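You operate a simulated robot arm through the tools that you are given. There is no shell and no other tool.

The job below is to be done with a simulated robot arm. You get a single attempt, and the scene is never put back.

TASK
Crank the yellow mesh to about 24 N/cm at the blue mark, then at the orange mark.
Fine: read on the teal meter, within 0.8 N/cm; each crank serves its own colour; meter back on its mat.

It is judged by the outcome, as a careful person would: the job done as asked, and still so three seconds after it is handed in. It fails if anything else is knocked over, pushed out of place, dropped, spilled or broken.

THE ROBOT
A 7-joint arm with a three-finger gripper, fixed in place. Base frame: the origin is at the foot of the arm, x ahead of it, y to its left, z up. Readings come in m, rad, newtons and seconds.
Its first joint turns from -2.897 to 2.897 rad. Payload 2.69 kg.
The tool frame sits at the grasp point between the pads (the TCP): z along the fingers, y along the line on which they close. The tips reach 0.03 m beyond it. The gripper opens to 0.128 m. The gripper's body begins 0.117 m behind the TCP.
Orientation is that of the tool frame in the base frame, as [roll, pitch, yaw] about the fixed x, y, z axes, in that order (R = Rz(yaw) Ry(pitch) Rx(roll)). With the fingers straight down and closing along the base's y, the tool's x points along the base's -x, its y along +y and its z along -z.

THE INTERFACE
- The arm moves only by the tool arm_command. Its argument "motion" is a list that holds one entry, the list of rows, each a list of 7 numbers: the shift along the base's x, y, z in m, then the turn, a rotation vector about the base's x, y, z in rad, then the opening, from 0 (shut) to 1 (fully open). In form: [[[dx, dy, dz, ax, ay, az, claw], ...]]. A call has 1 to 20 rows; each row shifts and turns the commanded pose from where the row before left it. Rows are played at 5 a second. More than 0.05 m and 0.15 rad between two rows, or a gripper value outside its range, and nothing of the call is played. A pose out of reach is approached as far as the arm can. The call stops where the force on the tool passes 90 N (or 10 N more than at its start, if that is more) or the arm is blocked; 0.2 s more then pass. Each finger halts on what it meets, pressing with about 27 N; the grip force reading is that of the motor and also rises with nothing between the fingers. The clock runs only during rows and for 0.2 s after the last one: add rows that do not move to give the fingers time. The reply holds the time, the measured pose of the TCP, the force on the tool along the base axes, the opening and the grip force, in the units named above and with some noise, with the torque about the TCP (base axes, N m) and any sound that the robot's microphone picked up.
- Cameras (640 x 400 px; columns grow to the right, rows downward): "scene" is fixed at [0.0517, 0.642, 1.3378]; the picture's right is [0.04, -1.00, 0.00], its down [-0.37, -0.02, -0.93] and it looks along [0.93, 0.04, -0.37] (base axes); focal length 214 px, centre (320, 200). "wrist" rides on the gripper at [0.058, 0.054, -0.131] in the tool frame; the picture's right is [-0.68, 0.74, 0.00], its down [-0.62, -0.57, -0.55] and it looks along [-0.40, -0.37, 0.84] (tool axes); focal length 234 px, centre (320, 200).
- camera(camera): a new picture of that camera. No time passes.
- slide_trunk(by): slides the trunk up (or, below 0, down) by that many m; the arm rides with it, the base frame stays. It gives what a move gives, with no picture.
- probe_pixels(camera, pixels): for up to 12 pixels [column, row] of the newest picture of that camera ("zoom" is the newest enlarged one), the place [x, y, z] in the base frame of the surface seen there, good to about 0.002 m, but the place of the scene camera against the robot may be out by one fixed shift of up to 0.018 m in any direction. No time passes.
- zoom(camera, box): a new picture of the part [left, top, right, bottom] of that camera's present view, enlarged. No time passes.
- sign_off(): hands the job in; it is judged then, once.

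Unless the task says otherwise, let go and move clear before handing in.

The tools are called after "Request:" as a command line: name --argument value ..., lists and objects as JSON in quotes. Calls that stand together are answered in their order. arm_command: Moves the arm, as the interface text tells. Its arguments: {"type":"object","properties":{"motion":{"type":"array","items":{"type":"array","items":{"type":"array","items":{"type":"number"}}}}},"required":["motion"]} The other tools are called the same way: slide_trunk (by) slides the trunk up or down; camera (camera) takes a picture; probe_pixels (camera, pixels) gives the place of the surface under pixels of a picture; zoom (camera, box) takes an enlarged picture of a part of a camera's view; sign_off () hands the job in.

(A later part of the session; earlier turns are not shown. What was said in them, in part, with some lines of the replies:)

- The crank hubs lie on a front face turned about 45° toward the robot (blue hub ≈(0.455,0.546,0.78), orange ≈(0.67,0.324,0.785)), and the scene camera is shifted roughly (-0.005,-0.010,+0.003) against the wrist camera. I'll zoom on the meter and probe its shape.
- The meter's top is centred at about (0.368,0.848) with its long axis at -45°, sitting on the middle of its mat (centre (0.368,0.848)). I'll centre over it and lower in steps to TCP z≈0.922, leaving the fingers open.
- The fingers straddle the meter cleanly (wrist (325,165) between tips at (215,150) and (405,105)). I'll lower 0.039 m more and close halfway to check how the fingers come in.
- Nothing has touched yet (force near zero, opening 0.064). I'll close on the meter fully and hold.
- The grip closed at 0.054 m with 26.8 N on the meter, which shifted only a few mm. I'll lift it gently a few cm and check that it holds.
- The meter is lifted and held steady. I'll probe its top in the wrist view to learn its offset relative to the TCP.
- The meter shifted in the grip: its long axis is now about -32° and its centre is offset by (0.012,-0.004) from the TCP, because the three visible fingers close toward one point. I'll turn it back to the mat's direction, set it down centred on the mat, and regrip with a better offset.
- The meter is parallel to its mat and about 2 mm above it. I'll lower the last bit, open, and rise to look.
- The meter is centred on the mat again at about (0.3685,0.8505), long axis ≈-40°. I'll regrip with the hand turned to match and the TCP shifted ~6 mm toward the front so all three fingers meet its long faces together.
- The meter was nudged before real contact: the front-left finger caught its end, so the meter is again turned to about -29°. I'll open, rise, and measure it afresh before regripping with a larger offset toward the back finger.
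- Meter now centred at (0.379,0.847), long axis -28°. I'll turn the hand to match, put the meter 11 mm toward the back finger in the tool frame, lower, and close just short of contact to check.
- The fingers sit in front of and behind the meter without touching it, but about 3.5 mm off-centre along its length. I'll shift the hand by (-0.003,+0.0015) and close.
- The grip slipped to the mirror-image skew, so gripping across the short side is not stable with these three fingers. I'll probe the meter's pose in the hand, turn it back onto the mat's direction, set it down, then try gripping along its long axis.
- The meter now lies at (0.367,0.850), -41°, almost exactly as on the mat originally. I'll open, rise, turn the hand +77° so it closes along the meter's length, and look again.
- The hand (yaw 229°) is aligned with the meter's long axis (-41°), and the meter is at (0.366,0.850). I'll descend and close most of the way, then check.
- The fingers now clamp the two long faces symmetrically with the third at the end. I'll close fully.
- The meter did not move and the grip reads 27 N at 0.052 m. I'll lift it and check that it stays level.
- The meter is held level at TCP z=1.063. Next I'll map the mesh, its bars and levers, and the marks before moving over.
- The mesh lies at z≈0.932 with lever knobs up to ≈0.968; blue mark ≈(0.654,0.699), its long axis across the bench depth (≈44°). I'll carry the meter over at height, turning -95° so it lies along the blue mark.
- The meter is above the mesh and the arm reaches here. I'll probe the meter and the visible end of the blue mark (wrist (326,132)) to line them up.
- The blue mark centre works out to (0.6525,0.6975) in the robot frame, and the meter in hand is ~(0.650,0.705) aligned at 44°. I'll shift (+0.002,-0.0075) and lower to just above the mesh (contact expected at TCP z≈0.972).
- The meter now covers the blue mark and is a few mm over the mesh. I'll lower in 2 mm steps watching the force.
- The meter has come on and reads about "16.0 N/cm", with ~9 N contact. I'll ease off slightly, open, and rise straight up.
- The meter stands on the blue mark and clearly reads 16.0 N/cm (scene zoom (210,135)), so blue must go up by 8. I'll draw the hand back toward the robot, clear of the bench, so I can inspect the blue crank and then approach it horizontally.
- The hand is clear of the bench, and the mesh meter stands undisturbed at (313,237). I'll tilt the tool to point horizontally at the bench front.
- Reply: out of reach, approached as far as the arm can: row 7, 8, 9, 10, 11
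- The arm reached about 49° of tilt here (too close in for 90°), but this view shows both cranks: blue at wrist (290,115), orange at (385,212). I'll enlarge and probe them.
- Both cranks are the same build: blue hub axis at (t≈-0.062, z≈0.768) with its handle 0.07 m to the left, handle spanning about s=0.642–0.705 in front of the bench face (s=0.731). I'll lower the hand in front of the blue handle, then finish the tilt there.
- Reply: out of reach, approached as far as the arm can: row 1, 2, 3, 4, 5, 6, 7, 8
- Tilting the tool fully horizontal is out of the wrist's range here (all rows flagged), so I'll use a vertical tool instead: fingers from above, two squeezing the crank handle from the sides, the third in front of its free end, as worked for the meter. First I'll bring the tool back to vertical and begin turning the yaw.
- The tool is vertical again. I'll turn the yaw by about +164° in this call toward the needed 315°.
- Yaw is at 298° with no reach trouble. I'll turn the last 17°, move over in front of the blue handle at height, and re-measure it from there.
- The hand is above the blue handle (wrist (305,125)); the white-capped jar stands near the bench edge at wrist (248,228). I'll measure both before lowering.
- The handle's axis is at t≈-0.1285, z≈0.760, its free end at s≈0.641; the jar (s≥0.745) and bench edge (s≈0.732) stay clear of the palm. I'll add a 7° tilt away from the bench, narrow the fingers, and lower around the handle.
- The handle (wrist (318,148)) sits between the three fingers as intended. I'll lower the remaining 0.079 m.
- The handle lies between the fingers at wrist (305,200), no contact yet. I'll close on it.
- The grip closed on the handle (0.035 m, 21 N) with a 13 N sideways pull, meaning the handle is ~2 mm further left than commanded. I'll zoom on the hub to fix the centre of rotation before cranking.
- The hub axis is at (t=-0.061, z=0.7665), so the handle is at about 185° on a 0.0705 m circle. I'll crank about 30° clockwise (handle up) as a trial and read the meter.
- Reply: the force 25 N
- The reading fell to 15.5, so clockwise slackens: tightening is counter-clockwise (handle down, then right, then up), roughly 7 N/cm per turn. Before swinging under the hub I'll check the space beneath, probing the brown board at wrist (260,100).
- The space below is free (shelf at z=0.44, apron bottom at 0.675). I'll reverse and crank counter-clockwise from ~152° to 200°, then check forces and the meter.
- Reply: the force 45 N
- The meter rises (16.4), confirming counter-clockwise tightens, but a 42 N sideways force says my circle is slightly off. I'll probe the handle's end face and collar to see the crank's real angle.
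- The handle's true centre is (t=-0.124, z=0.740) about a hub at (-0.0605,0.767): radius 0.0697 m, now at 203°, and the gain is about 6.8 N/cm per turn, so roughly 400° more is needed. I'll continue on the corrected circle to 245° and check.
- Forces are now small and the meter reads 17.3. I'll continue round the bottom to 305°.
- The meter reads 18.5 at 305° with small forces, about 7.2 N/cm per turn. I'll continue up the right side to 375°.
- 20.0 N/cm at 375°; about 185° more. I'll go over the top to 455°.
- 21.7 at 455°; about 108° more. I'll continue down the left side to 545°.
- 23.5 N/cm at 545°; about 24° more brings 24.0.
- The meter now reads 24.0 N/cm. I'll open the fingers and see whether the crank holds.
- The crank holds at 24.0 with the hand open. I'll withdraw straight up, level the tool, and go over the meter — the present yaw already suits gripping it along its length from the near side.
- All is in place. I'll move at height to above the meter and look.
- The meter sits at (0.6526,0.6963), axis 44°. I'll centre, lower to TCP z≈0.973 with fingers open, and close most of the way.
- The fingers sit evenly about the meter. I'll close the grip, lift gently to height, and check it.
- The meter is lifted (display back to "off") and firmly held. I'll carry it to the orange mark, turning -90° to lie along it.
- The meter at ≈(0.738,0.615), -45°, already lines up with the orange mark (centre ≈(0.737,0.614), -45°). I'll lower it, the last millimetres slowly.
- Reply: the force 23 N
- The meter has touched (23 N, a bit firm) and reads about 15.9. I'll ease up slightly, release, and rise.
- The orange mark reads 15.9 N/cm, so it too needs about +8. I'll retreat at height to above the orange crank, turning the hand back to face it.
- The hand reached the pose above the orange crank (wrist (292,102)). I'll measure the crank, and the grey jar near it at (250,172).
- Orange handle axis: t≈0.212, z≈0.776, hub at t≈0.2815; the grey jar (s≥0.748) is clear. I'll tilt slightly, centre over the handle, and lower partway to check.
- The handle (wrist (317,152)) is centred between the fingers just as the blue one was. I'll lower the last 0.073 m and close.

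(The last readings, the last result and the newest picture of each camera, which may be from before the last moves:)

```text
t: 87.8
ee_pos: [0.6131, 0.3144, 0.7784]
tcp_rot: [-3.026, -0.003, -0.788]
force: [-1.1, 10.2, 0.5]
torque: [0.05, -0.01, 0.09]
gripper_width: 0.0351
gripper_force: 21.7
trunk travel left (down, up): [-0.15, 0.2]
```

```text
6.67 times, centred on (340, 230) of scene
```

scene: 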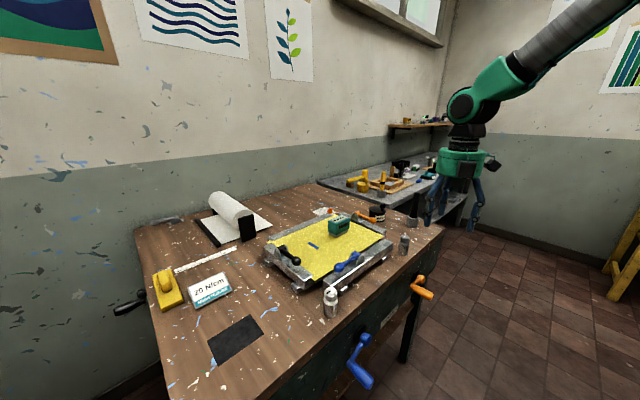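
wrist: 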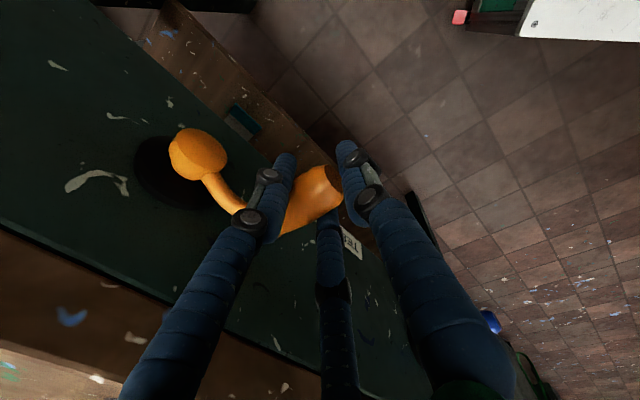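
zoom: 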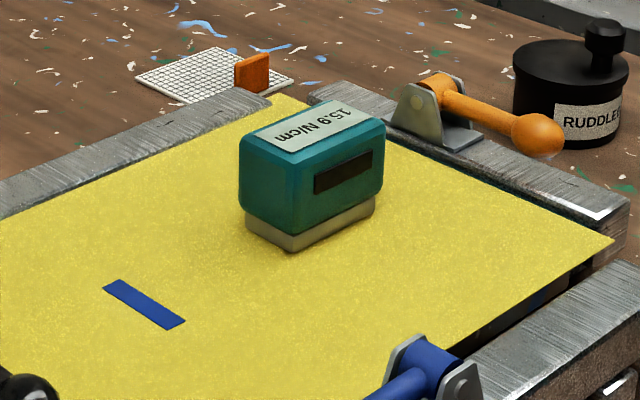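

The grip holds the orange handle (0.035 m), only 8 N side force, meter still 15.9. I'll fix the hub centre from the wrist view.

Request:
zoom --camera "wrist" --box '[130, 100, 250, 200]'

```text
4.00 times, centred on (190, 150) of wrist
```

zoom: 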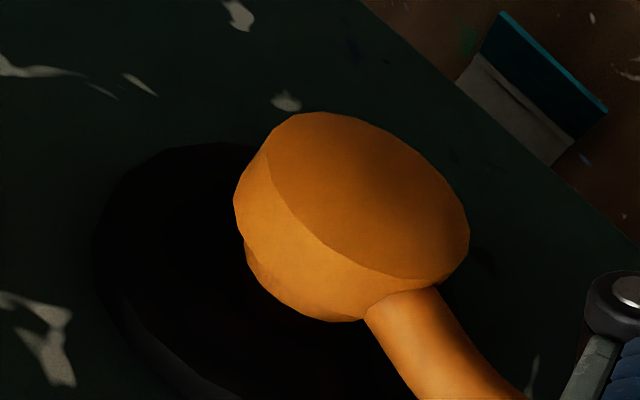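

Request:
probe_pixels --camera "zoom" --pixels '[[367, 195], [272, 145], [465, 235], [300, 115], [425, 278], [320, 238], [420, 150], [345, 200], [390, 195]]'

Request:
zoom --camera "wrist" --box '[250, 120, 370, 220]'

```text
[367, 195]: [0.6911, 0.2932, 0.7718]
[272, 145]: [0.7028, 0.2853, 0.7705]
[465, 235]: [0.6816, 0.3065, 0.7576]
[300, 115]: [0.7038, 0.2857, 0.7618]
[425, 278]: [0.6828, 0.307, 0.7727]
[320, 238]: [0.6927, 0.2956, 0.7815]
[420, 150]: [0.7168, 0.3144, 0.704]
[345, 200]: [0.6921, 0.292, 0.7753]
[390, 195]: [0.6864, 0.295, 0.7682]
```

```text
4.00 times, centred on (310, 170) of wrist
```

zoom: 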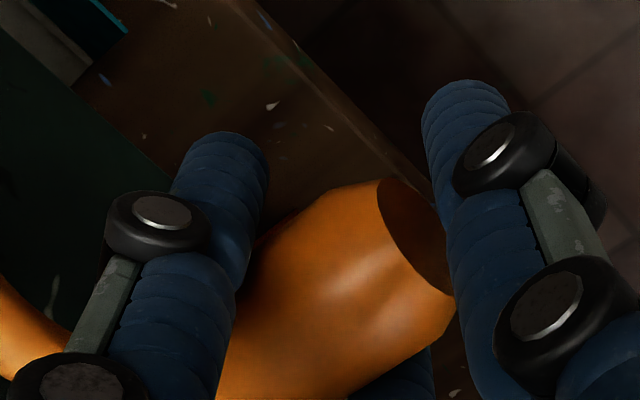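

Request:
probe_pixels --camera "zoom" --pixels '[[412, 235], [395, 205], [430, 270], [340, 190], [300, 260], [330, 270], [380, 300]]'

```text
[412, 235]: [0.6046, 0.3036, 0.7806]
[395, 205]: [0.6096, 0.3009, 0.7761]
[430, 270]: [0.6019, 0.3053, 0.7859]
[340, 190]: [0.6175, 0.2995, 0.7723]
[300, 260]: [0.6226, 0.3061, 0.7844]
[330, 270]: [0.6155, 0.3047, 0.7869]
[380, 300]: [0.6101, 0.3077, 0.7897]
```

The orange hub is at (t=0.2804, z=0.7665) and the handle at ~171° on the same 0.0697 m circle. I'll crank counter-clockwise to 205° and read.

Request:
arm_command --motion '[[[-0.0005, 0.0005, -0.0039, 0, 0, 0, 0.05], [0, 0, -0.0122, 0, 0, 0, 0.05], [0.00148, -0.00148, -0.0119, 0, 0, 0, 0.05], [0.0029, -0.0029, -0.0115, 0, 0, 0, 0.05], [0, 0, 0, 0, 0, 0, 0.05]]]'

Request:
zoom --camera "scene" --box '[300, 200, 380, 260]'

```text
t: 89.0
ee_pos: [0.616, 0.3095, 0.7375]
tcp_rot: [-3.031, 0.001, -0.789]
force: [-5.8, 25.4, -11.4]
torque: [0.04, 0.05, 0.22]
gripper_width: 0.0351
gripper_force: 21.4
trunk travel left (down, up): [-0.15, 0.2]
```

```text
6.67 times, centred on (340, 230) of scene
```

zoom: 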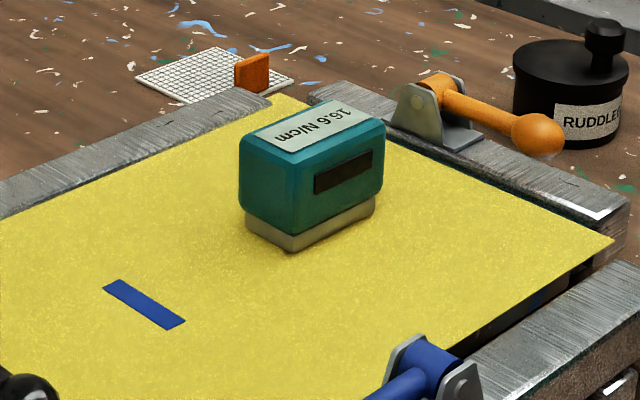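

Orange rises too (16.6), same sense. The force shows the circle is ~1 mm further out; I'll correct and continue to 275°.

Request:
arm_command --motion '[[[0.0036, -0.0036, -0.011, 0, 0, 0, 0.05], [0.00552, -0.00552, -0.0093, 0, 0, 0, 0.05], [0.00658, -0.00658, -0.0078, 0, 0, 0, 0.05], [0.00742, -0.00742, -0.0061, 0, 0, 0, 0.05], [0.00813, -0.00813, -0.0041, 0, 0, 0, 0.05], [0.00841, -0.00841, -0.0021, 0, 0, 0, 0.05], [0.00863, -0.00863, 0, 0, 0, 0, 0.05], [0, 0, 0, 0, 0, 0, 0.05]]]'

Request:
zoom --camera "scene" --box '[300, 200, 380, 260]'

Request:
camera --camera "wrist"

```text
t: 90.8
ee_pos: [0.6661, 0.2602, 0.6976]
tcp_rot: [-3.028, -0.002, -0.791]
force: [-1.4, -5.4, -15.2]
torque: [-0.03, 0.02, -0.07]
gripper_width: 0.0347
gripper_force: 21.6
trunk travel left (down, up): [-0.15, 0.2]
```

```text
6.67 times, centred on (340, 230) of scene
```

zoom: 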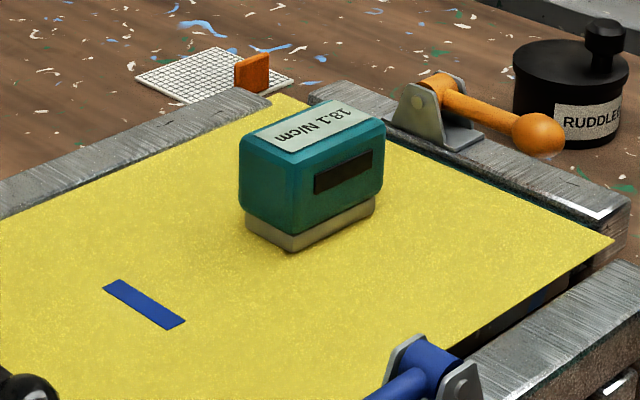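

```text
taken
```

wrist: 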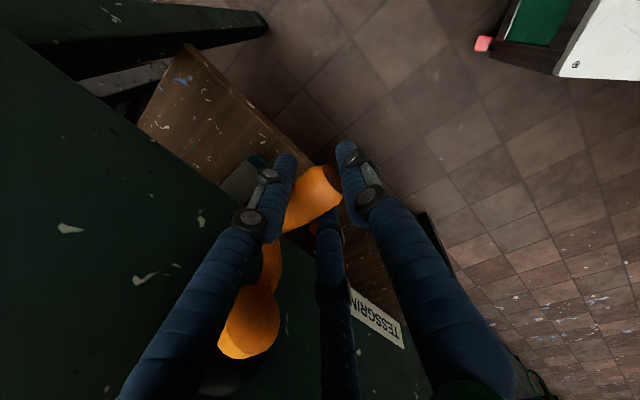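

18.1 at 275°. I'll continue up the right side to 355°.

Request:
arm_command --motion '[[[0.00841, -0.00841, 0.0014, 0, 0, 0, 0.05], [0.00813, -0.00813, 0.0041, 0, 0, 0, 0.05], [0.00742, -0.00742, 0.0061, 0, 0, 0, 0.05], [0.00658, -0.00658, 0.0078, 0, 0, 0, 0.05], [0.00552, -0.00552, 0.0093, 0, 0, 0, 0.05], [0.00431, -0.00431, 0.0105, 0, 0, 0, 0.05], [0.0029, -0.0029, 0.0115, 0, 0, 0, 0.05], [0.00148, -0.00148, 0.0119, 0, 0, 0, 0.05], [0, 0, 0, 0, 0, 0, 0.05]]]'

Request:
zoom --camera "scene" --box '[300, 200, 380, 260]'

Request:
camera --camera "scene"

```text
t: 92.8
ee_pos: [0.7089, 0.2161, 0.7627]
tcp_rot: [-3.027, 0.0, -0.791]
force: [4.4, -25.2, -1.0]
torque: [-0.08, 0.02, -0.38]
gripper_width: 0.0347
gripper_force: 21.0
trunk travel left (down, up): [-0.15, 0.2]
```

```text
6.67 times, centred on (340, 230) of scene
```

zoom: 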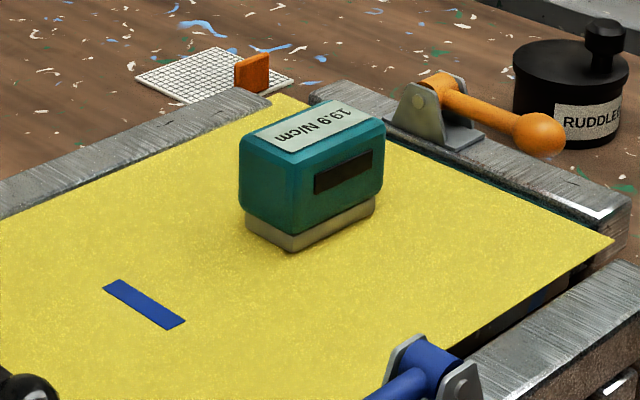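

```text
taken
```

scene: 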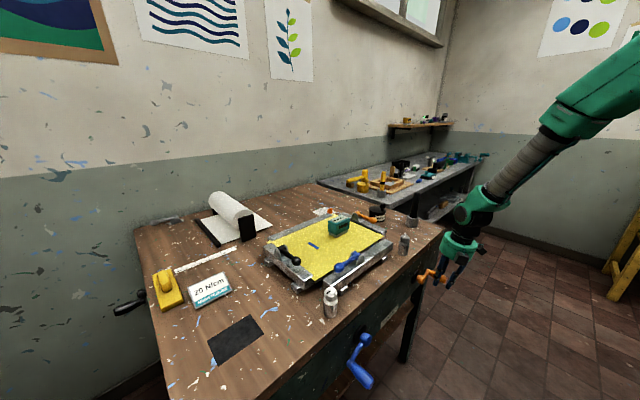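

19.9 at 355°. I'll continue with a slightly larger radius over the upper right to 435°.

Request:
arm_command --motion '[[[0.00099, -0.00099, 0.0134, 0, 0, 0, 0.05], [-0.00148, 0.00148, 0.0121, 0, 0, 0, 0.05], [-0.00297, 0.00297, 0.0116, 0, 0, 0, 0.05], [-0.00431, 0.00431, 0.0106, 0, 0, 0, 0.05], [-0.00559, 0.00559, 0.0095, 0, 0, 0, 0.05], [-0.00672, 0.00672, 0.0079, 0, 0, 0, 0.05], [-0.0075, 0.0075, 0.0061, 0, 0, 0, 0.05], [-0.0082, 0.0082, 0.0042, 0, 0, 0, 0.05], [0, 0, 0, 0, 0, 0, 0.05]]]'

Request:
zoom --camera "scene" --box '[300, 200, 380, 260]'

Request:
camera --camera "wrist"

```text
t: 94.8
ee_pos: [0.6727, 0.2527, 0.8364]
tcp_rot: [-3.029, 0.0, -0.791]
force: [-3.9, 4.8, -23.3]
torque: [-0.2, 0.25, 0.06]
gripper_width: 0.0351
gripper_force: 21.1
trunk travel left (down, up): [-0.15, 0.2]
```

```text
6.67 times, centred on (340, 230) of scene
```

zoom: 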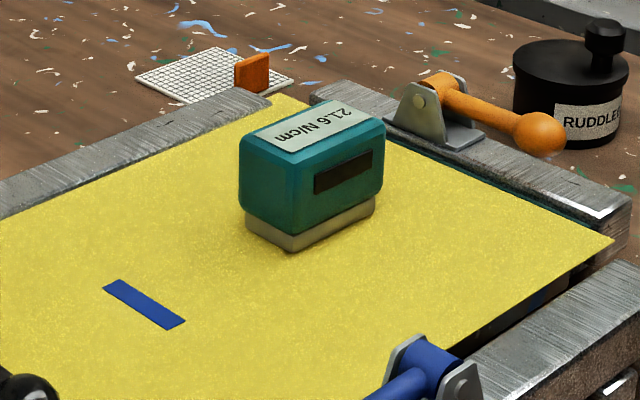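

```text
taken
```

wrist: 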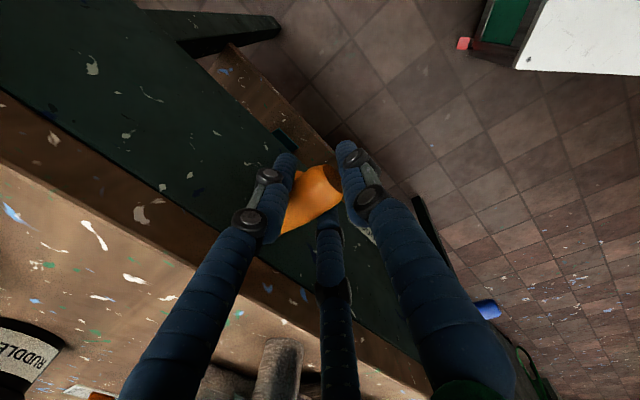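

21.6 at 435°. I'll continue over the top and down to 525°.

Request:
arm_command --motion '[[[-0.00856, 0.00856, 0.0011, 0, 0, 0, 0.05], [-0.00863, 0.00863, 0, 0, 0, 0, 0.05], [-0.00856, 0.00856, -0.0021, 0, 0, 0, 0.05], [-0.0082, 0.0082, -0.0042, 0, 0, 0, 0.05], [-0.0075, 0.0075, -0.0061, 0, 0, 0, 0.05], [-0.00672, 0.00672, -0.0079, 0, 0, 0, 0.05], [-0.00559, 0.00559, -0.0095, 0, 0, 0, 0.05], [-0.00431, 0.00431, -0.0106, 0, 0, 0, 0.05], [-0.00297, 0.00297, -0.0116, 0, 0, 0, 0.05], [0, 0, 0, 0, 0, 0, 0.05]]]'

Request:
zoom --camera "scene" --box '[300, 200, 380, 260]'

Request:
camera --camera "wrist"

```text
t: 97.0
ee_pos: [0.6131, 0.3132, 0.7857]
tcp_rot: [-3.027, 0.002, -0.79]
force: [8.2, -21.1, -5.4]
torque: [-0.12, 0.06, -0.31]
gripper_width: 0.0351
gripper_force: 21.1
trunk travel left (down, up): [-0.15, 0.2]
```

```text
6.67 times, centred on (340, 230) of scene
```

zoom: 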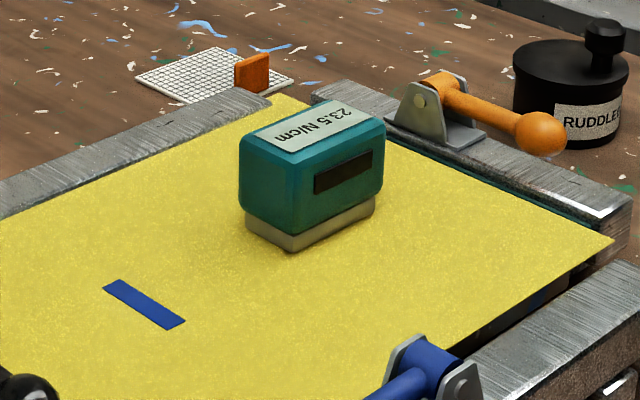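

```text
taken
```

wrist: 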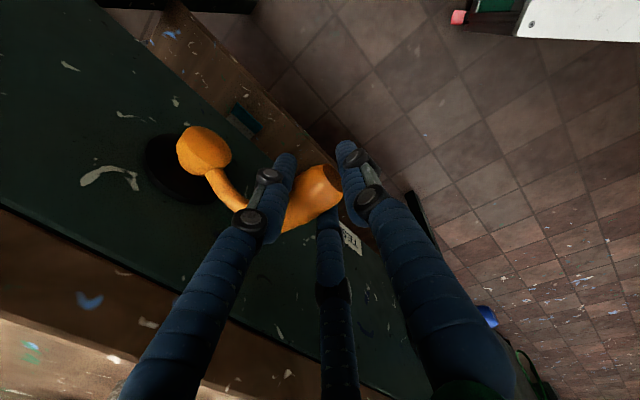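

23.5 at 525°. About 23° more.

Request:
arm_command --motion '[[[-0.00078, 0.00078, -0.0121, 0, 0, 0, 0.05], [0, 0, -0.0122, 0, 0, 0, 0.05], [0.0003, -0.0003, -0.0037, 0, 0, 0, 0.05], [0, 0, 0, 0, 0, 0, 0.05], [0, 0, 0, 0, 0, 0, 0.05]]]'

Request:
zoom --camera "scene" --box '[310, 205, 365, 245]'

```text
t: 98.2
ee_pos: [0.6116, 0.3145, 0.7582]
tcp_rot: [-3.027, 0.0, -0.79]
force: [-3.5, -0.6, -0.3]
torque: [-0.01, 0.0, 0.06]
gripper_width: 0.0351
gripper_force: 21.6
trunk travel left (down, up): [-0.15, 0.2]
```

```text
10.00 times, centred on (338, 225) of scene
```

zoom: 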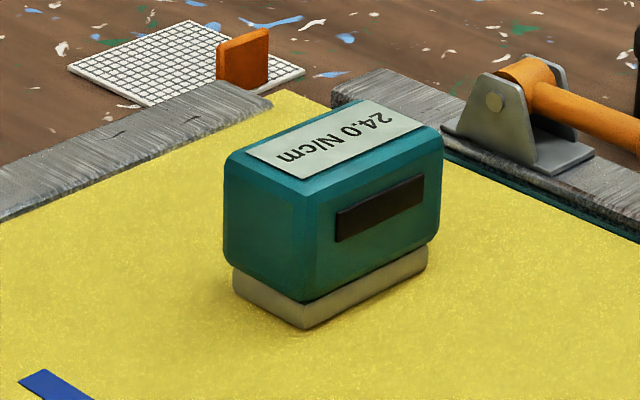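

The orange mark now reads 24.0 N/cm. I'll let go of the handle, withdraw upward and confirm it holds.

Request:
arm_command --motion '[[[0, 0, 0, 0, 0, 0, 0.3], [0, 0, 0, 0, 0, 0, 0.5], [0, 0, 0, 0, 0, 0, 0.6], [0, 0, 0, 0, 0, 0, 0.6], [0, 0, 0.04, 0, 0, 0, 0.6], [0, 0, 0.04, 0, 0, 0, 0.6], [0, 0, 0.04, 0, 0, 0, 0.6], [0, 0, 0.04, 0, 0, 0, 0.6], [0, 0, 0.04, 0, 0, 0, 0.6], [0, 0, 0.04, 0, 0, 0, 0.6], [0, 0, 0.04, -0.085, 0.085, 0, 0.6], [0, 0, 0.035, 0, 0, 0, 0.8], [0, 0, 0, 0, 0, 0, 0.8]]]'

Request:
zoom --camera "scene" --box '[310, 205, 365, 245]'

Request:
camera --camera "scene"

```text
t: 101.0
ee_pos: [0.612, 0.3134, 1.0742]
tcp_rot: [3.135, -0.002, -0.79]
force: [-1.2, -0.4, 0.7]
torque: [0.03, -0.01, 0.01]
gripper_width: 0.1024
gripper_force: 0.1
trunk travel left (down, up): [-0.15, 0.2]
```

```text
10.00 times, centred on (338, 225) of scene
```

zoom: 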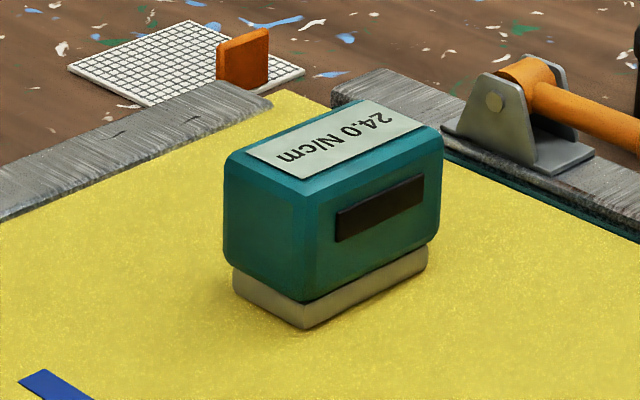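

```text
taken
```

scene: 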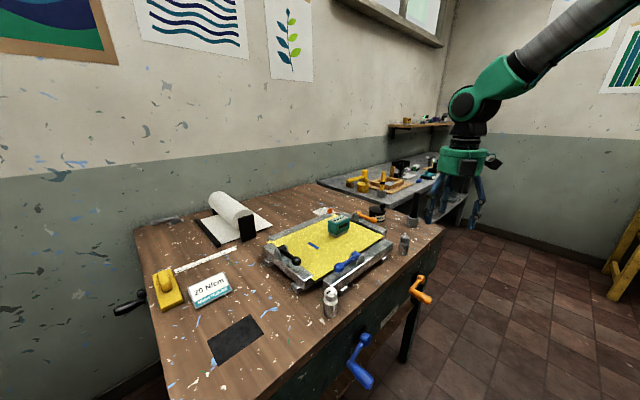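

It holds at 24.0 hands-off. To see whether cranking orange changed blue, I'll fetch the meter and recheck the blue mark: moving back above the meter now.

Request:
arm_command --motion '[[[0.01036, 0.0283, 0, 0, 0, -0.144, 0.8], [0.01036, 0.0283, 0, 0, 0, -0.144, 0.8], [0.01036, 0.0283, 0, 0, 0, -0.144, 0.8], [0.01036, 0.0283, 0, 0, 0, -0.144, 0.8], [0.01036, 0.0283, 0, 0, 0, -0.144, 0.8], [0.01036, 0.0283, 0, 0, 0, -0.144, 0.8], [0.01036, 0.0283, 0, 0, 0, -0.144, 0.8], [0.01036, 0.0283, 0, 0, 0, -0.144, 0.8], [0.01036, 0.0283, 0, 0, 0, -0.144, 0.8], [0.01036, 0.0283, 0, 0, 0, -0.144, 0.8], [0.01036, 0.0283, 0, 0, 0, -0.144, 0.8], [0, 0, 0, 0, 0, 0, 0.8], [0, 0, 0, 0, 0, 0, 0.8]]]'

Request:
zoom --camera "wrist" --box '[220, 60, 440, 230]'

Request:
probe_pixels --camera "zoom" --pixels '[[300, 155], [343, 205], [240, 300], [190, 252], [268, 228]]'

```text
t: 103.8
ee_pos: [0.7288, 0.6241, 1.0727]
tcp_rot: [3.136, 0.0, -2.374]
force: [0.2, -0.2, 1.3]
torque: [0.0, -0.04, 0.0]
gripper_width: 0.1024
gripper_force: 0.0
trunk travel left (down, up): [-0.15, 0.2]
```

```text
2.35 times, centred on (330, 145) of wrist
```

zoom: 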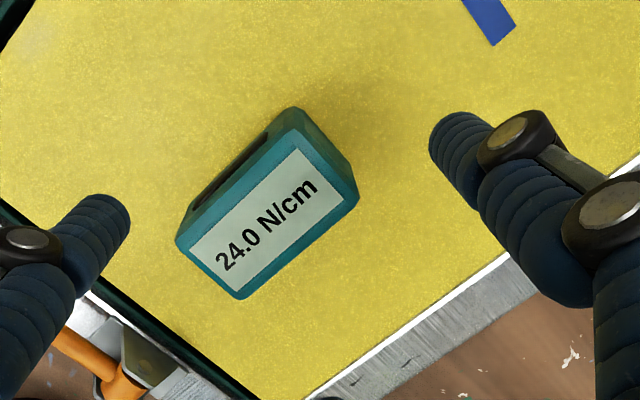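

```text
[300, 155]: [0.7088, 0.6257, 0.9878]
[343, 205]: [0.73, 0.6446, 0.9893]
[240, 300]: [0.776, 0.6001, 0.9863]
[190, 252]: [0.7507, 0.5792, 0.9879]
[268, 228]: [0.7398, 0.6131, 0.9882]
```

The meter is where I left it (centre ≈(0.740,0.613)). I'll descend and grip it again.

Request:
arm_command --motion '[[[-0.001, 0.0004, -0.03, 0, 0, 0, 0.8], [0, 0, -0.03, 0, 0, 0, 0.8], [0, 0, -0.025, 0, 0, 0, 0.8], [0, 0, -0.0145, 0, 0, 0, 0.8], [0, 0, 0, 0, 0, 0, 0.6], [0, 0, 0, 0, 0, 0, 0.45], [0, 0, 0, 0, 0, 0, 0.35], [0, 0, 0, 0, 0, 0, 0.2], [0, 0, 0, 0, 0, 0, 0.1], [0, 0, 0, 0, 0, 0, 0.1], [0, 0, 0, 0, 0, 0, 0.1]]]'

Request:
zoom --camera "scene" --box '[300, 200, 380, 260]'

Request:
zoom --camera "wrist" --box '[220, 60, 440, 260]'

```text
t: 106.2
ee_pos: [0.7259, 0.6258, 0.9735]
tcp_rot: [3.137, -0.002, -2.375]
force: [0.4, -0.1, -2.1]
torque: [0.07, 0.05, -0.01]
gripper_width: 0.0515
gripper_force: 26.8
trunk travel left (down, up): [-0.15, 0.2]
```

```text
6.67 times, centred on (340, 230) of scene
```

zoom: 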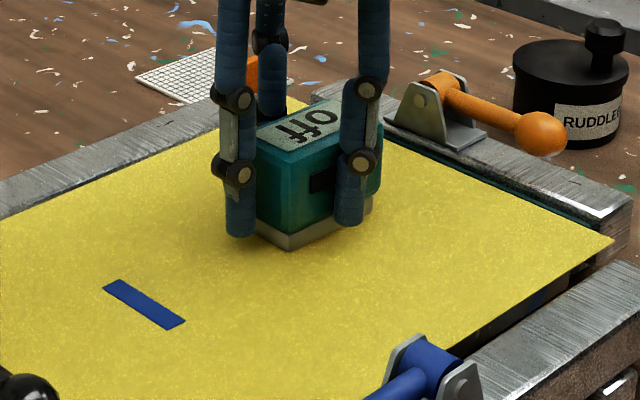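

```text
2.00 times, centred on (330, 160) of wrist
```

zoom: 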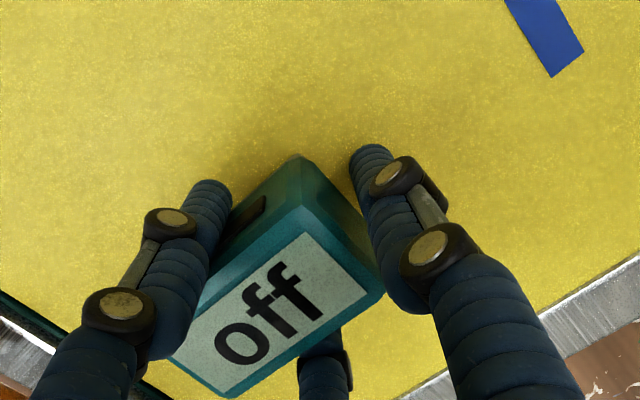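

The meter is gripped evenly (27 N). I'll lift it and carry it back over the blue mark, turning +90°.

Request:
arm_command --motion '[[[0, 0, 0.01, 0, 0, 0, 0.1], [0, 0, 0.025, 0, 0, 0, 0.1], [0, 0, 0.025, 0, 0, 0, 0.1], [0, 0, 0.026, 0, 0, 0, 0.1], [-0.00785, 0.00514, 0, 0, 0, 0.1431, 0.1], [-0.00785, 0.00514, 0, 0, 0, 0.1431, 0.1], [-0.00785, 0.00514, 0, 0, 0, 0.1431, 0.1], [-0.00785, 0.00514, 0, 0, 0, 0.1431, 0.1], [-0.00785, 0.00514, 0, 0, 0, 0.1431, 0.1], [-0.00785, 0.00514, 0, 0, 0, 0.1431, 0.1], [-0.00785, 0.00514, 0, 0, 0, 0.1431, 0.1], [-0.00785, 0.00514, 0, 0, 0, 0.1431, 0.1], [-0.00785, 0.00514, 0, 0, 0, 0.1431, 0.1], [-0.00785, 0.00514, 0, 0, 0, 0.1431, 0.1], [-0.00785, 0.00514, 0, 0, 0, 0.1431, 0.1], [0, 0, 0, 0, 0, 0, 0.1], [0, 0, 0, 0, 0, 0, 0.1]]]'

Request:
zoom --camera "wrist" --box '[220, 60, 440, 260]'

Request:
probe_pixels --camera "zoom" --pixels '[[301, 131], [313, 146], [240, 187], [303, 233], [365, 291], [228, 395], [270, 315]]'

```text
t: 109.8
ee_pos: [0.6398, 0.6807, 1.0597]
tcp_rot: [3.135, -0.003, -0.8]
force: [-0.9, -0.1, -1.6]
torque: [-0.05, 0.04, 0.0]
gripper_width: 0.0516
gripper_force: 27.4
trunk travel left (down, up): [-0.15, 0.2]
```

```text
2.00 times, centred on (330, 160) of wrist
```

zoom: 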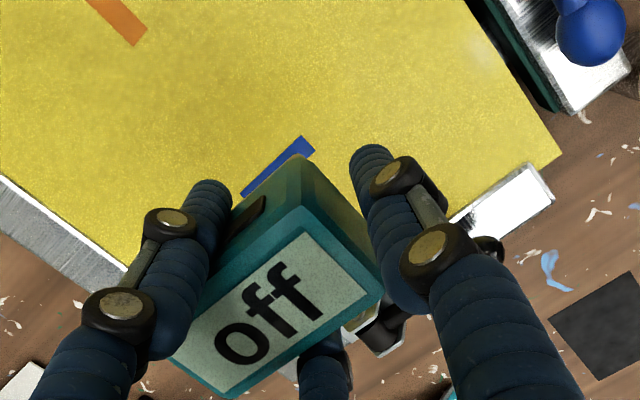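

```text
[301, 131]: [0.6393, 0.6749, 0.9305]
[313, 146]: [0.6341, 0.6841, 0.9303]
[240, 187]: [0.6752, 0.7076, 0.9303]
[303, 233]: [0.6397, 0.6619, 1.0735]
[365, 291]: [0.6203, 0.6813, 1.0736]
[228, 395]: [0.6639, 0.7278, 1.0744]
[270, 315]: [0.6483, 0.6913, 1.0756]
```

The meter lines up with the blue mark to ~2 mm. I'll lower it, stopping at first contact.

Request:
arm_command --motion '[[[0.002, 0.0013, -0.03, 0, 0, 0, 0.1], [0, 0, -0.03, 0, 0, 0, 0.1], [0, 0, -0.02, 0, 0, 0, 0.1], [0, 0, -0.0045, 0, 0, 0, 0.1], [0, 0, -0.0015, 0, 0, 0, 0.1], [0, 0, 0, 0, 0, 0, 0.1]]]'

Request:
zoom --camera "scene" --box '[290, 210, 370, 270]'

```text
t: 111.2
ee_pos: [0.6421, 0.6826, 0.9731]
tcp_rot: [3.136, -0.001, -0.798]
force: [-0.1, -0.7, 1.0]
torque: [-0.1, 0.01, -0.02]
gripper_width: 0.0517
gripper_force: 26.8
trunk travel left (down, up): [-0.15, 0.2]
```

```text
6.67 times, centred on (330, 240) of scene
```

zoom: 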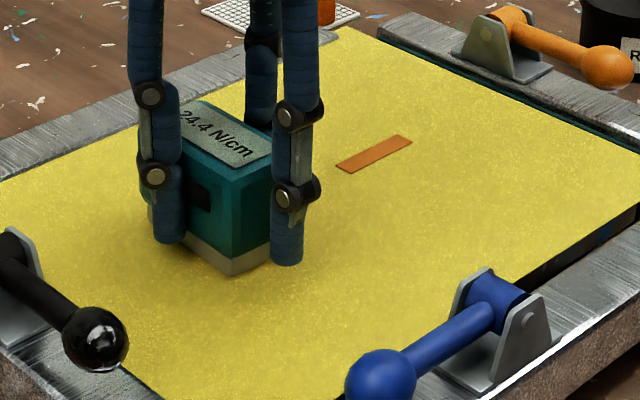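

The meter has just touched and reads about 24.4. I'll release it fully and rise to get a clean reading.

Request:
arm_command --motion '[[[0, 0, -0.0003, 0, 0, 0, 0.1], [0, 0, 0, 0, 0, 0, 0.5], [0, 0, 0, 0, 0, 0, 0.8], [0, 0, 0, 0, 0, 0, 0.8], [0, 0, 0.02, 0, 0, 0, 0.8], [0, 0, 0.04, 0, 0, 0, 0.8], [0, 0, 0.04, 0, 0, 0, 0.8], [0, 0, 0, 0, 0, 0, 0.8]]]'

Request:
zoom --camera "scene" --box '[295, 215, 350, 255]'

Request:
zoom --camera "wrist" --box '[220, 60, 440, 230]'

```text
t: 113.0
ee_pos: [0.6421, 0.6822, 1.073]
tcp_rot: [3.137, -0.002, -0.801]
force: [0.6, 0.0, 0.0]
torque: [0.03, -0.03, 0.0]
gripper_width: 0.1025
gripper_force: 0.1
trunk travel left (down, up): [-0.15, 0.2]
```

```text
10.00 times, centred on (322, 235) of scene
```

zoom: 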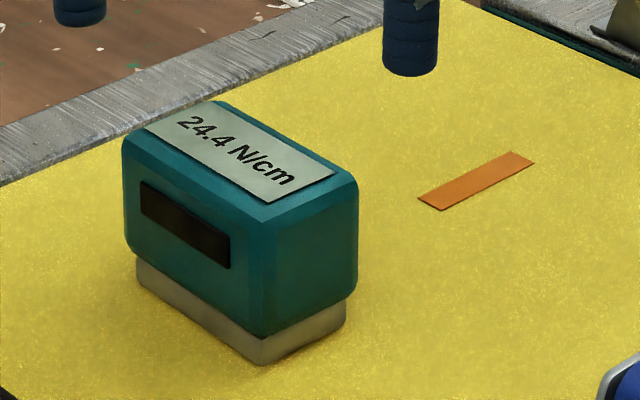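

```text
2.35 times, centred on (330, 145) of wrist
```

zoom: 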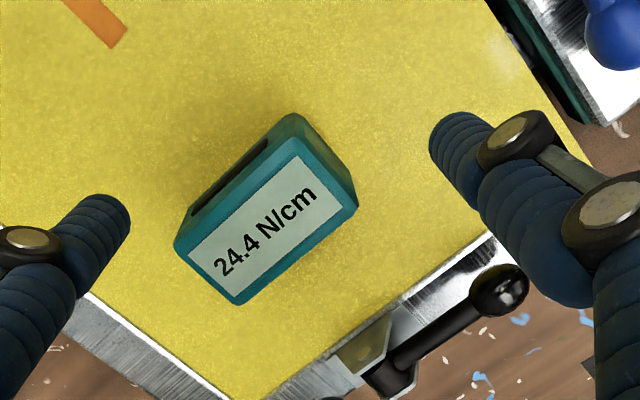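

Blue now reads 24.4 N/cm — within 0.8 of 24 after the orange cranking (24.0). Both marks are in tolerance, so the meter can go home; I'll probe its pose and turn the hand 180° at height so it can be returned in its original facing.

Request:
probe_pixels --camera "zoom" --pixels '[[299, 157], [343, 205], [238, 303], [190, 253], [266, 230]]'

Request:
arm_command --motion '[[[0.001, 0.0012, 0, 0, 0, -0.143, 0.8], [0.001, 0.0012, 0, 0, 0, -0.143, 0.8], [0.001, 0.0012, 0, 0, 0, -0.143, 0.8], [0.001, 0.0012, 0, 0, 0, -0.143, 0.8], [0.001, 0.0012, 0, 0, 0, -0.143, 0.8], [0.001, 0.0012, 0, 0, 0, -0.143, 0.8], [0.001, 0.0012, 0, 0, 0, -0.143, 0.8], [0.001, 0.0012, 0, 0, 0, -0.143, 0.8], [0.001, 0.0012, 0, 0, 0, -0.143, 0.8], [0.001, 0.0012, 0, 0, 0, -0.143, 0.8], [0.001, 0.0012, 0, 0, 0, -0.143, 0.8], [0.001, 0.0012, 0, 0, 0, -0.143, 0.8], [0.001, 0.0012, 0, 0, 0, -0.143, 0.8], [0.001, 0.0012, 0, 0, 0, -0.143, 0.8], [0.001, 0.0012, 0, 0, 0, -0.143, 0.8], [0.001, 0.0012, 0, 0, 0, -0.143, 0.8], [0.001, 0.0012, 0, 0, 0, -0.143, 0.8], [0.001, 0.0012, 0, 0, 0, -0.143, 0.8], [0.001, 0.0012, 0, 0, 0, -0.143, 0.8], [0.001, 0.0012, 0, 0, 0, -0.143, 0.8]]]'

```text
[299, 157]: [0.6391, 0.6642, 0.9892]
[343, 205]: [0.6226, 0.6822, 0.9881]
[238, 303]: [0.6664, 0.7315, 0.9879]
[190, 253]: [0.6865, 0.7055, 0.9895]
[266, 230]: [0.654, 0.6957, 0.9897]
```

```text
t: 117.2
ee_pos: [0.6619, 0.7075, 1.074]
tcp_rot: [3.137, -0.002, 2.625]
force: [-0.5, 0.6, -0.3]
torque: [-0.02, 0.01, -0.01]
gripper_width: 0.1021
gripper_force: 0.0
trunk travel left (down, up): [-0.15, 0.2]
```

The meter is centred at (0.6537,0.6959), 44.7°. I'll finish the turn, centre over it and look once more before lowering.

Request:
arm_command --motion '[[[0.0012, -0.0006, 0, 0, 0, -0.137, 0.8], [0.0011, -0.0006, 0, 0, 0, -0.137, 0.8], [0, 0, 0, 0, 0, 0, 0.8]]]'

Request:
zoom --camera "wrist" --box '[220, 60, 440, 230]'

Request:
probe_pixels --camera "zoom" --pixels '[[300, 157], [345, 208], [240, 300], [190, 252], [268, 230]]'

```text
t: 118.0
ee_pos: [0.6649, 0.7048, 1.0737]
tcp_rot: [3.136, -0.001, 2.349]
force: [-0.9, 0.5, 0.3]
torque: [0.01, -0.01, -0.04]
gripper_width: 0.1022
gripper_force: 0.0
trunk travel left (down, up): [-0.15, 0.2]
```

```text
2.35 times, centred on (330, 145) of wrist
```

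zoom: 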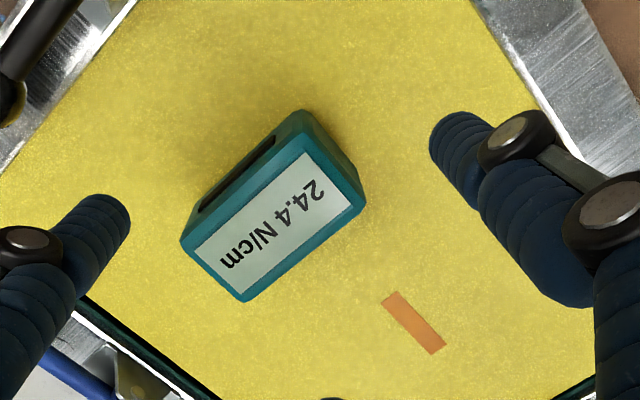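

```text
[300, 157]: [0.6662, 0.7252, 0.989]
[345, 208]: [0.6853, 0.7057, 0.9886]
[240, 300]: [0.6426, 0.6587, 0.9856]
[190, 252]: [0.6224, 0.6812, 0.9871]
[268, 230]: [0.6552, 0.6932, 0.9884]
```

Alignment is good (offset -0.015 along the tool's y, 0 sideways). I'll lower and grip.

Request:
arm_command --motion '[[[0, 0, -0.03, 0, 0, 0, 0.8], [0, 0, -0.03, 0, 0, 0, 0.8], [0, 0, -0.025, 0, 0, 0, 0.8], [0, 0, -0.0155, 0, 0, 0, 0.8], [0, 0, 0, 0, 0, 0, 0.6], [0, 0, 0, 0, 0, 0, 0.45], [0, 0, 0, 0, 0, 0, 0.35], [0, 0, 0, 0, 0, 0, 0.2], [0, 0, 0, 0, 0, 0, 0.1], [0, 0, 0, 0, 0, 0, 0.1], [0, 0, 0, 0, 0, 0, 0.1]]]'

Request:
zoom --camera "scene" --box '[290, 210, 370, 270]'

Request:
zoom --camera "wrist" --box '[220, 60, 440, 260]'

```text
t: 120.4
ee_pos: [0.6643, 0.7049, 0.9734]
tcp_rot: [3.136, -0.004, 2.351]
force: [0.0, 0.3, -2.4]
torque: [0.0, -0.03, 0.0]
gripper_width: 0.0517
gripper_force: 27.3
trunk travel left (down, up): [-0.15, 0.2]
```

```text
6.67 times, centred on (330, 240) of scene
```

zoom: 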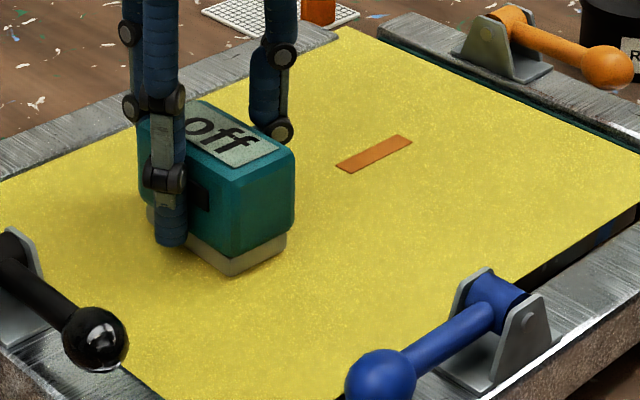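

```text
2.00 times, centred on (330, 160) of wrist
```

zoom: 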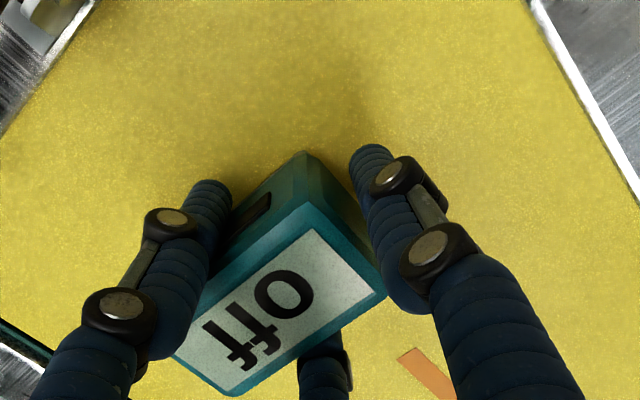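

The grip is even and firm. I'll lift it off the mesh and carry it back above its mat, turning +91°.

Request:
arm_command --motion '[[[0, 0, 0.01, 0, 0, 0, 0.1], [0, 0, 0.025, 0, 0, 0, 0.1], [0, 0, 0.025, 0, 0, 0, 0.1], [0, 0, 0.03, 0, 0, 0, 0.1], [-0.02792, 0.01398, 0, 0, 0, 0.1445, 0.1], [-0.02792, 0.01398, 0, 0, 0, 0.1445, 0.1], [-0.02792, 0.01398, 0, 0, 0, 0.1445, 0.1], [-0.02792, 0.01398, 0, 0, 0, 0.1445, 0.1], [-0.02792, 0.01398, 0, 0, 0, 0.1445, 0.1], [-0.02792, 0.01398, 0, 0, 0, 0.1445, 0.1], [-0.02792, 0.01398, 0, 0, 0, 0.1445, 0.1], [-0.02792, 0.01398, 0, 0, 0, 0.1445, 0.1], [-0.02792, 0.01398, 0, 0, 0, 0.1445, 0.1], [-0.02792, 0.01398, 0, 0, 0, 0.1445, 0.1], [-0.02792, 0.01398, 0, 0, 0, 0.1445, 0.1], [0, 0, 0, 0, 0, 0, 0.1], [0, 0, 0, 0, 0, 0, 0.1]]]'

Request:
zoom --camera "wrist" --box '[220, 60, 440, 260]'

Request:
zoom --camera "scene" --box '[150, 210, 330, 370]'

```text
t: 124.0
ee_pos: [0.3572, 0.8591, 1.0626]
tcp_rot: [3.138, -0.001, -2.343]
force: [0.4, -0.7, -2.5]
torque: [0.01, 0.03, -0.02]
gripper_width: 0.0517
gripper_force: 27.6
trunk travel left (down, up): [-0.15, 0.2]
```

```text
2.00 times, centred on (330, 160) of wrist
```

zoom: 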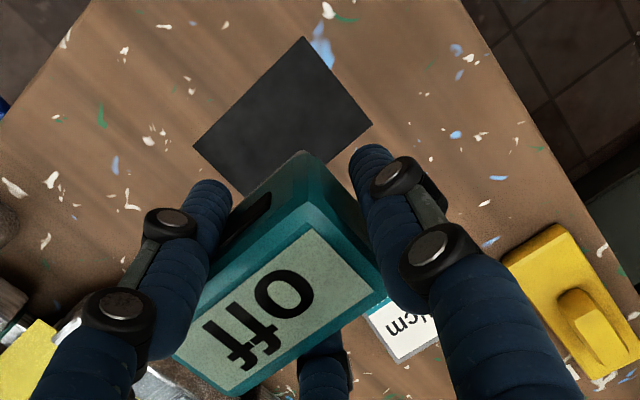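

```text
2.50 times, centred on (240, 290) of scene
```

zoom: 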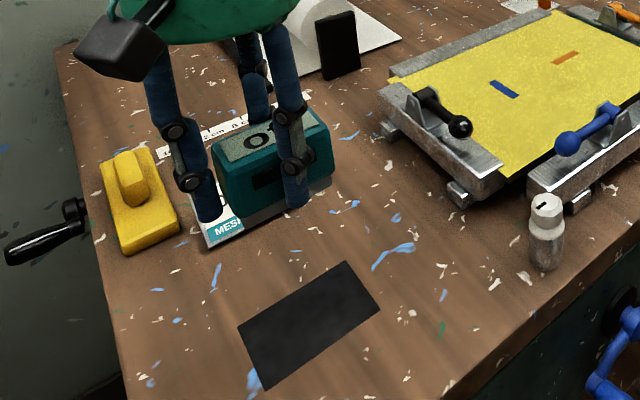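

Request:
zoom --camera "wrist" --box '[220, 60, 440, 260]'

Request:
probe_pixels --camera "zoom" --pixels '[[303, 38], [372, 124], [195, 145], [311, 230], [374, 292], [232, 390], [180, 345], [275, 310]]'

```text
2.00 times, centred on (330, 160) of wrist
```

zoom: 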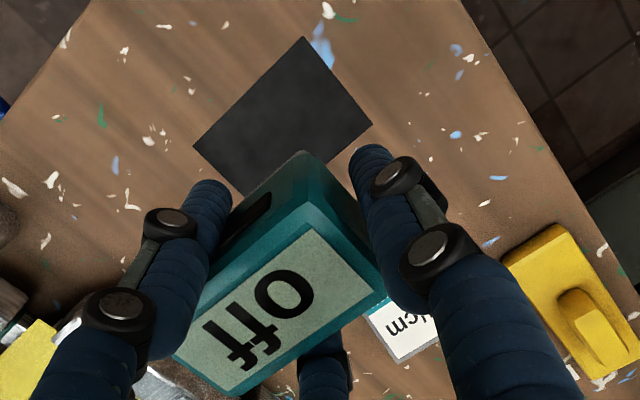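

```text
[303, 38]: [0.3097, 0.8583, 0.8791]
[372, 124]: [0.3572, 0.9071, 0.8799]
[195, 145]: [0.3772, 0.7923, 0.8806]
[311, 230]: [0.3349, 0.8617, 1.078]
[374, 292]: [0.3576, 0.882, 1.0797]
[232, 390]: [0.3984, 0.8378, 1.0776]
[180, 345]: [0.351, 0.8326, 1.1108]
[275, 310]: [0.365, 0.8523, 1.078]
```

The meter is straight above the mat (meter centre (0.3667,0.8498), mat centre (0.3677,0.8487)). I'll lower it to just above the mat.

Request:
arm_command --motion '[[[0.001, -0.001, -0.03, 0, 0, 0, 0.1], [0, 0, -0.03, 0, 0, 0, 0.1], [0, 0, -0.03, 0, 0, 0, 0.1], [0, 0, -0.03, 0, 0, 0, 0.1], [0, 0, -0.017, 0, 0, 0, 0.1], [0, 0, -0.0015, 0, 0, 0, 0.1], [0, 0, 0, 0, 0, 0, 0.1]]]'

Request:
zoom --camera "scene" --box '[194, 280, 294, 370]'

```text
t: 125.6
ee_pos: [0.3595, 0.859, 0.9239]
tcp_rot: [3.135, -0.002, -2.343]
force: [1.8, 0.3, -2.5]
torque: [0.07, -0.01, -0.01]
gripper_width: 0.0518
gripper_force: 26.8
trunk travel left (down, up): [-0.15, 0.2]
```

```text
4.44 times, centred on (244, 325) of scene
```

zoom: 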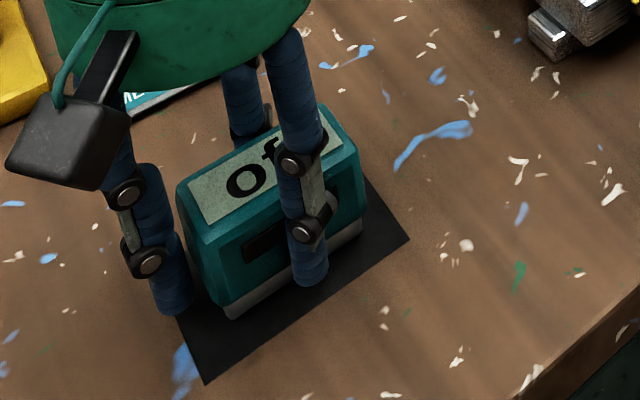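

The meter is just above the mat and squarely over it. I'll lower in 1 mm steps to contact.

Request:
arm_command --motion '[[[0, 0, -0.001, 0, 0, 0, 0.1], [0, 0, -0.001, 0, 0, 0, 0.1], [0, 0, 0, 0, 0, 0, 0.1]]]'

```text
t: 126.4
ee_pos: [0.3582, 0.8587, 0.9216]
tcp_rot: [3.137, 0.0, -2.341]
force: [1.5, 0.0, 0.9]
torque: [-0.02, -0.1, -0.03]
gripper_width: 0.052
gripper_force: 27.4
trunk travel left (down, up): [-0.15, 0.2]
```

Contact just begins (force z rose by ~3 N). I'll press another half millimetre, release, and rise clear.

Request:
arm_command --motion '[[[0, 0, -0.0005, 0, 0, 0, 0.1], [0, 0, 0, 0, 0, 0, 0.5], [0, 0, 0, 0, 0, 0, 0.9], [0, 0, 0, 0, 0, 0, 0.9], [0, 0, 0, 0, 0, 0, 0.9], [0, 0, 0.02, 0, 0, 0, 0.9], [0, 0, 0.04, 0, 0, 0, 0.9], [0, 0, 0.04, 0, 0, 0, 0.9], [0, 0, 0.04, 0, 0, 0, 0.9], [0, 0, 0, 0, 0, 0, 0.9]]]'

Request:
camera --camera "scene"

Request:
zoom --camera "scene" --box '[194, 280, 294, 370]'

Request:
zoom --camera "wrist" --box '[220, 40, 440, 210]'

```text
t: 128.6
ee_pos: [0.3565, 0.8592, 1.061]
tcp_rot: [3.135, -0.002, -2.343]
force: [0.0, -0.7, 0.6]
torque: [0.01, -0.02, 0.03]
gripper_width: 0.1154
gripper_force: 0.0
trunk travel left (down, up): [-0.15, 0.2]
```

```text
taken
```

scene: 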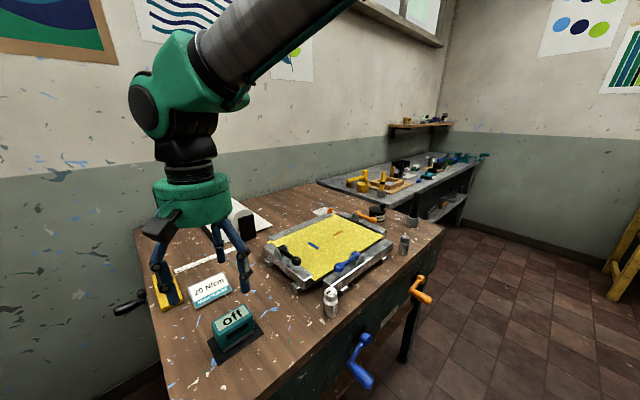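

```text
4.44 times, centred on (244, 325) of scene
```

zoom: 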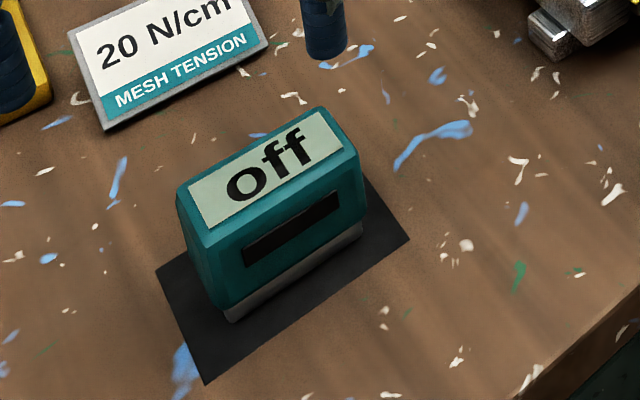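

```text
2.35 times, centred on (330, 125) of wrist
```

zoom: 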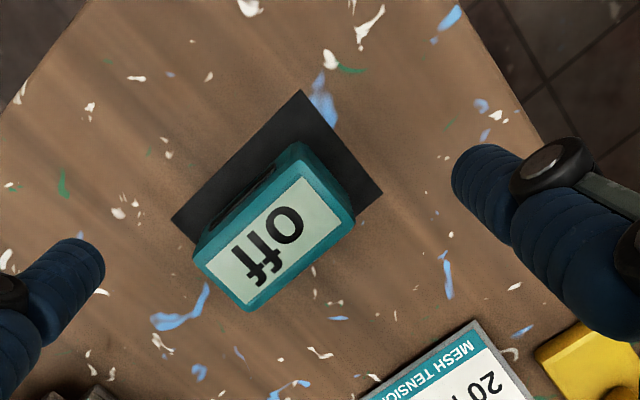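

Request:
probe_pixels --camera "zoom" --pixels '[[300, 178], [341, 222], [249, 301], [204, 259], [301, 91], [382, 193], [173, 218]]'

Request:
zoom --camera "scene" --box '[250, 190, 450, 315]'

```text
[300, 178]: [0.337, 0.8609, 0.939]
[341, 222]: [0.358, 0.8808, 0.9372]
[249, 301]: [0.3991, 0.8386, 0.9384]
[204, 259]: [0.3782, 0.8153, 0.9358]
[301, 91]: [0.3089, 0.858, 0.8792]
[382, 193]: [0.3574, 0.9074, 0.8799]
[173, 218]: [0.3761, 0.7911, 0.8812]
```

```text
3.20 times, centred on (350, 252) of scene
```

zoom: 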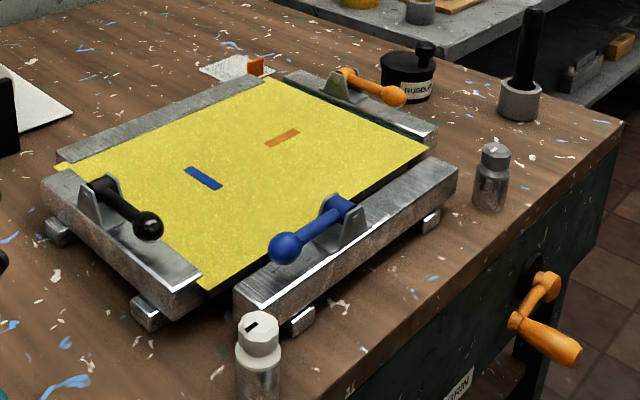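

The meter rests centred on its mat (centre (0.368,0.849) vs mat (0.367,0.849)), and jars, levers and card look undisturbed. I'll move the arm clear upward and toward its start position, then take a last look.

Request:
arm_command --motion '[[[0, 0, 0.03, 0, 0, 0, 0.9], [0, 0, 0.03, 0, 0, 0, 0.9], [0, -0.02, 0.03, 0, 0, 0, 0.9], [-0.01, -0.035, 0.02, 0, 0, 0, 0.9], [-0.01, -0.035, 0.02, 0, 0, 0, 0.9], [-0.01, -0.035, 0.02, 0, 0, 0, 0.9], [-0.01, -0.035, 0.02, 0, 0, 0, 0.9], [-0.01, -0.035, 0.015, 0, 0, 0, 0.9], [-0.01, -0.035, 0.01, 0, 0, 0, 0.9], [-0.01, -0.035, 0.01, 0, 0, 0, 0.9], [0, 0, 0, 0, 0, 0, 0.9]]]'

Request:
camera --camera "scene"

Request:
zoom --camera "scene" --box '[100, 200, 300, 380]'

```text
t: 131.0
ee_pos: [0.2888, 0.5937, 1.2685]
tcp_rot: [3.135, 0.001, -2.341]
force: [0.1, -1.0, 0.0]
torque: [0.08, -0.05, 0.0]
gripper_width: 0.1148
gripper_force: 0.1
trunk travel left (down, up): [-0.15, 0.2]
```

```text
taken
```

scene: 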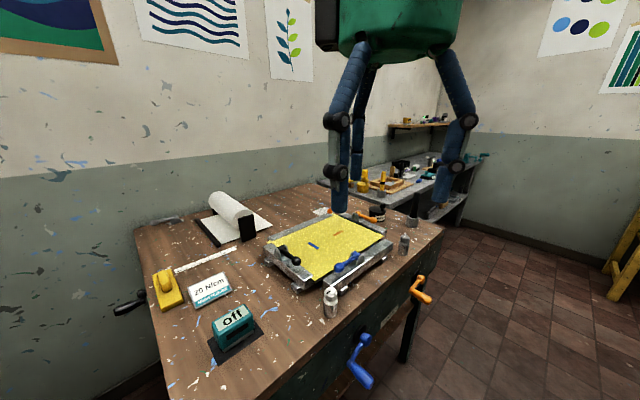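

```text
2.22 times, centred on (200, 290) of scene
```

zoom: 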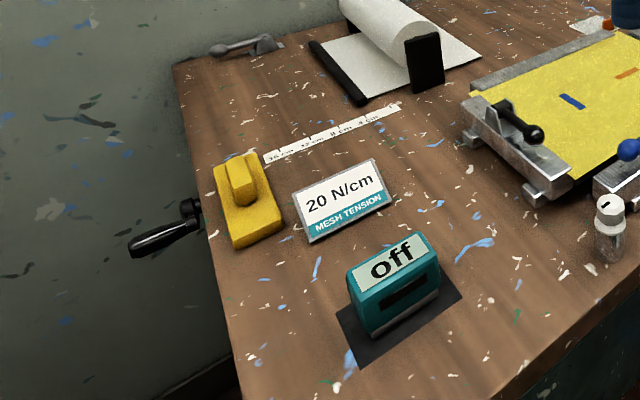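

The last pictures show the meter off and squarely on its mat (scene (232,320)). Every other item is where it started and the arm is clear. The last readings were 24.4 N/cm at the blue mark and 24.0 N/cm at the orange mark, both within 0.8 of 24, so I'm handing the job in.

Request:
sign_off

```text
The job is handed in.
```

The mesh is tensioned at both marks and the job is handed in. On the teal meter the blue mark reads 24.4 N/cm and the orange mark reads 24.0 N/cm, both within 0.8 of 24.

I cranked blue to 24.0 first, using the blue crank, then orange to 24.0 with the orange crank. Tightening orange raised blue slightly, so 24.4 is the reading I took when I rechecked blue afterwards. I didn't re-measure orange after that, but no crank was touched again. Each reading held steady with the hand off the crank.

The meter is back on its mat, centred and facing the way it started. It shifted a few millimetres on the mat during my first grips, before I settled on gripping it along its length. The final pictures show everything else where it was, with the arm clear.
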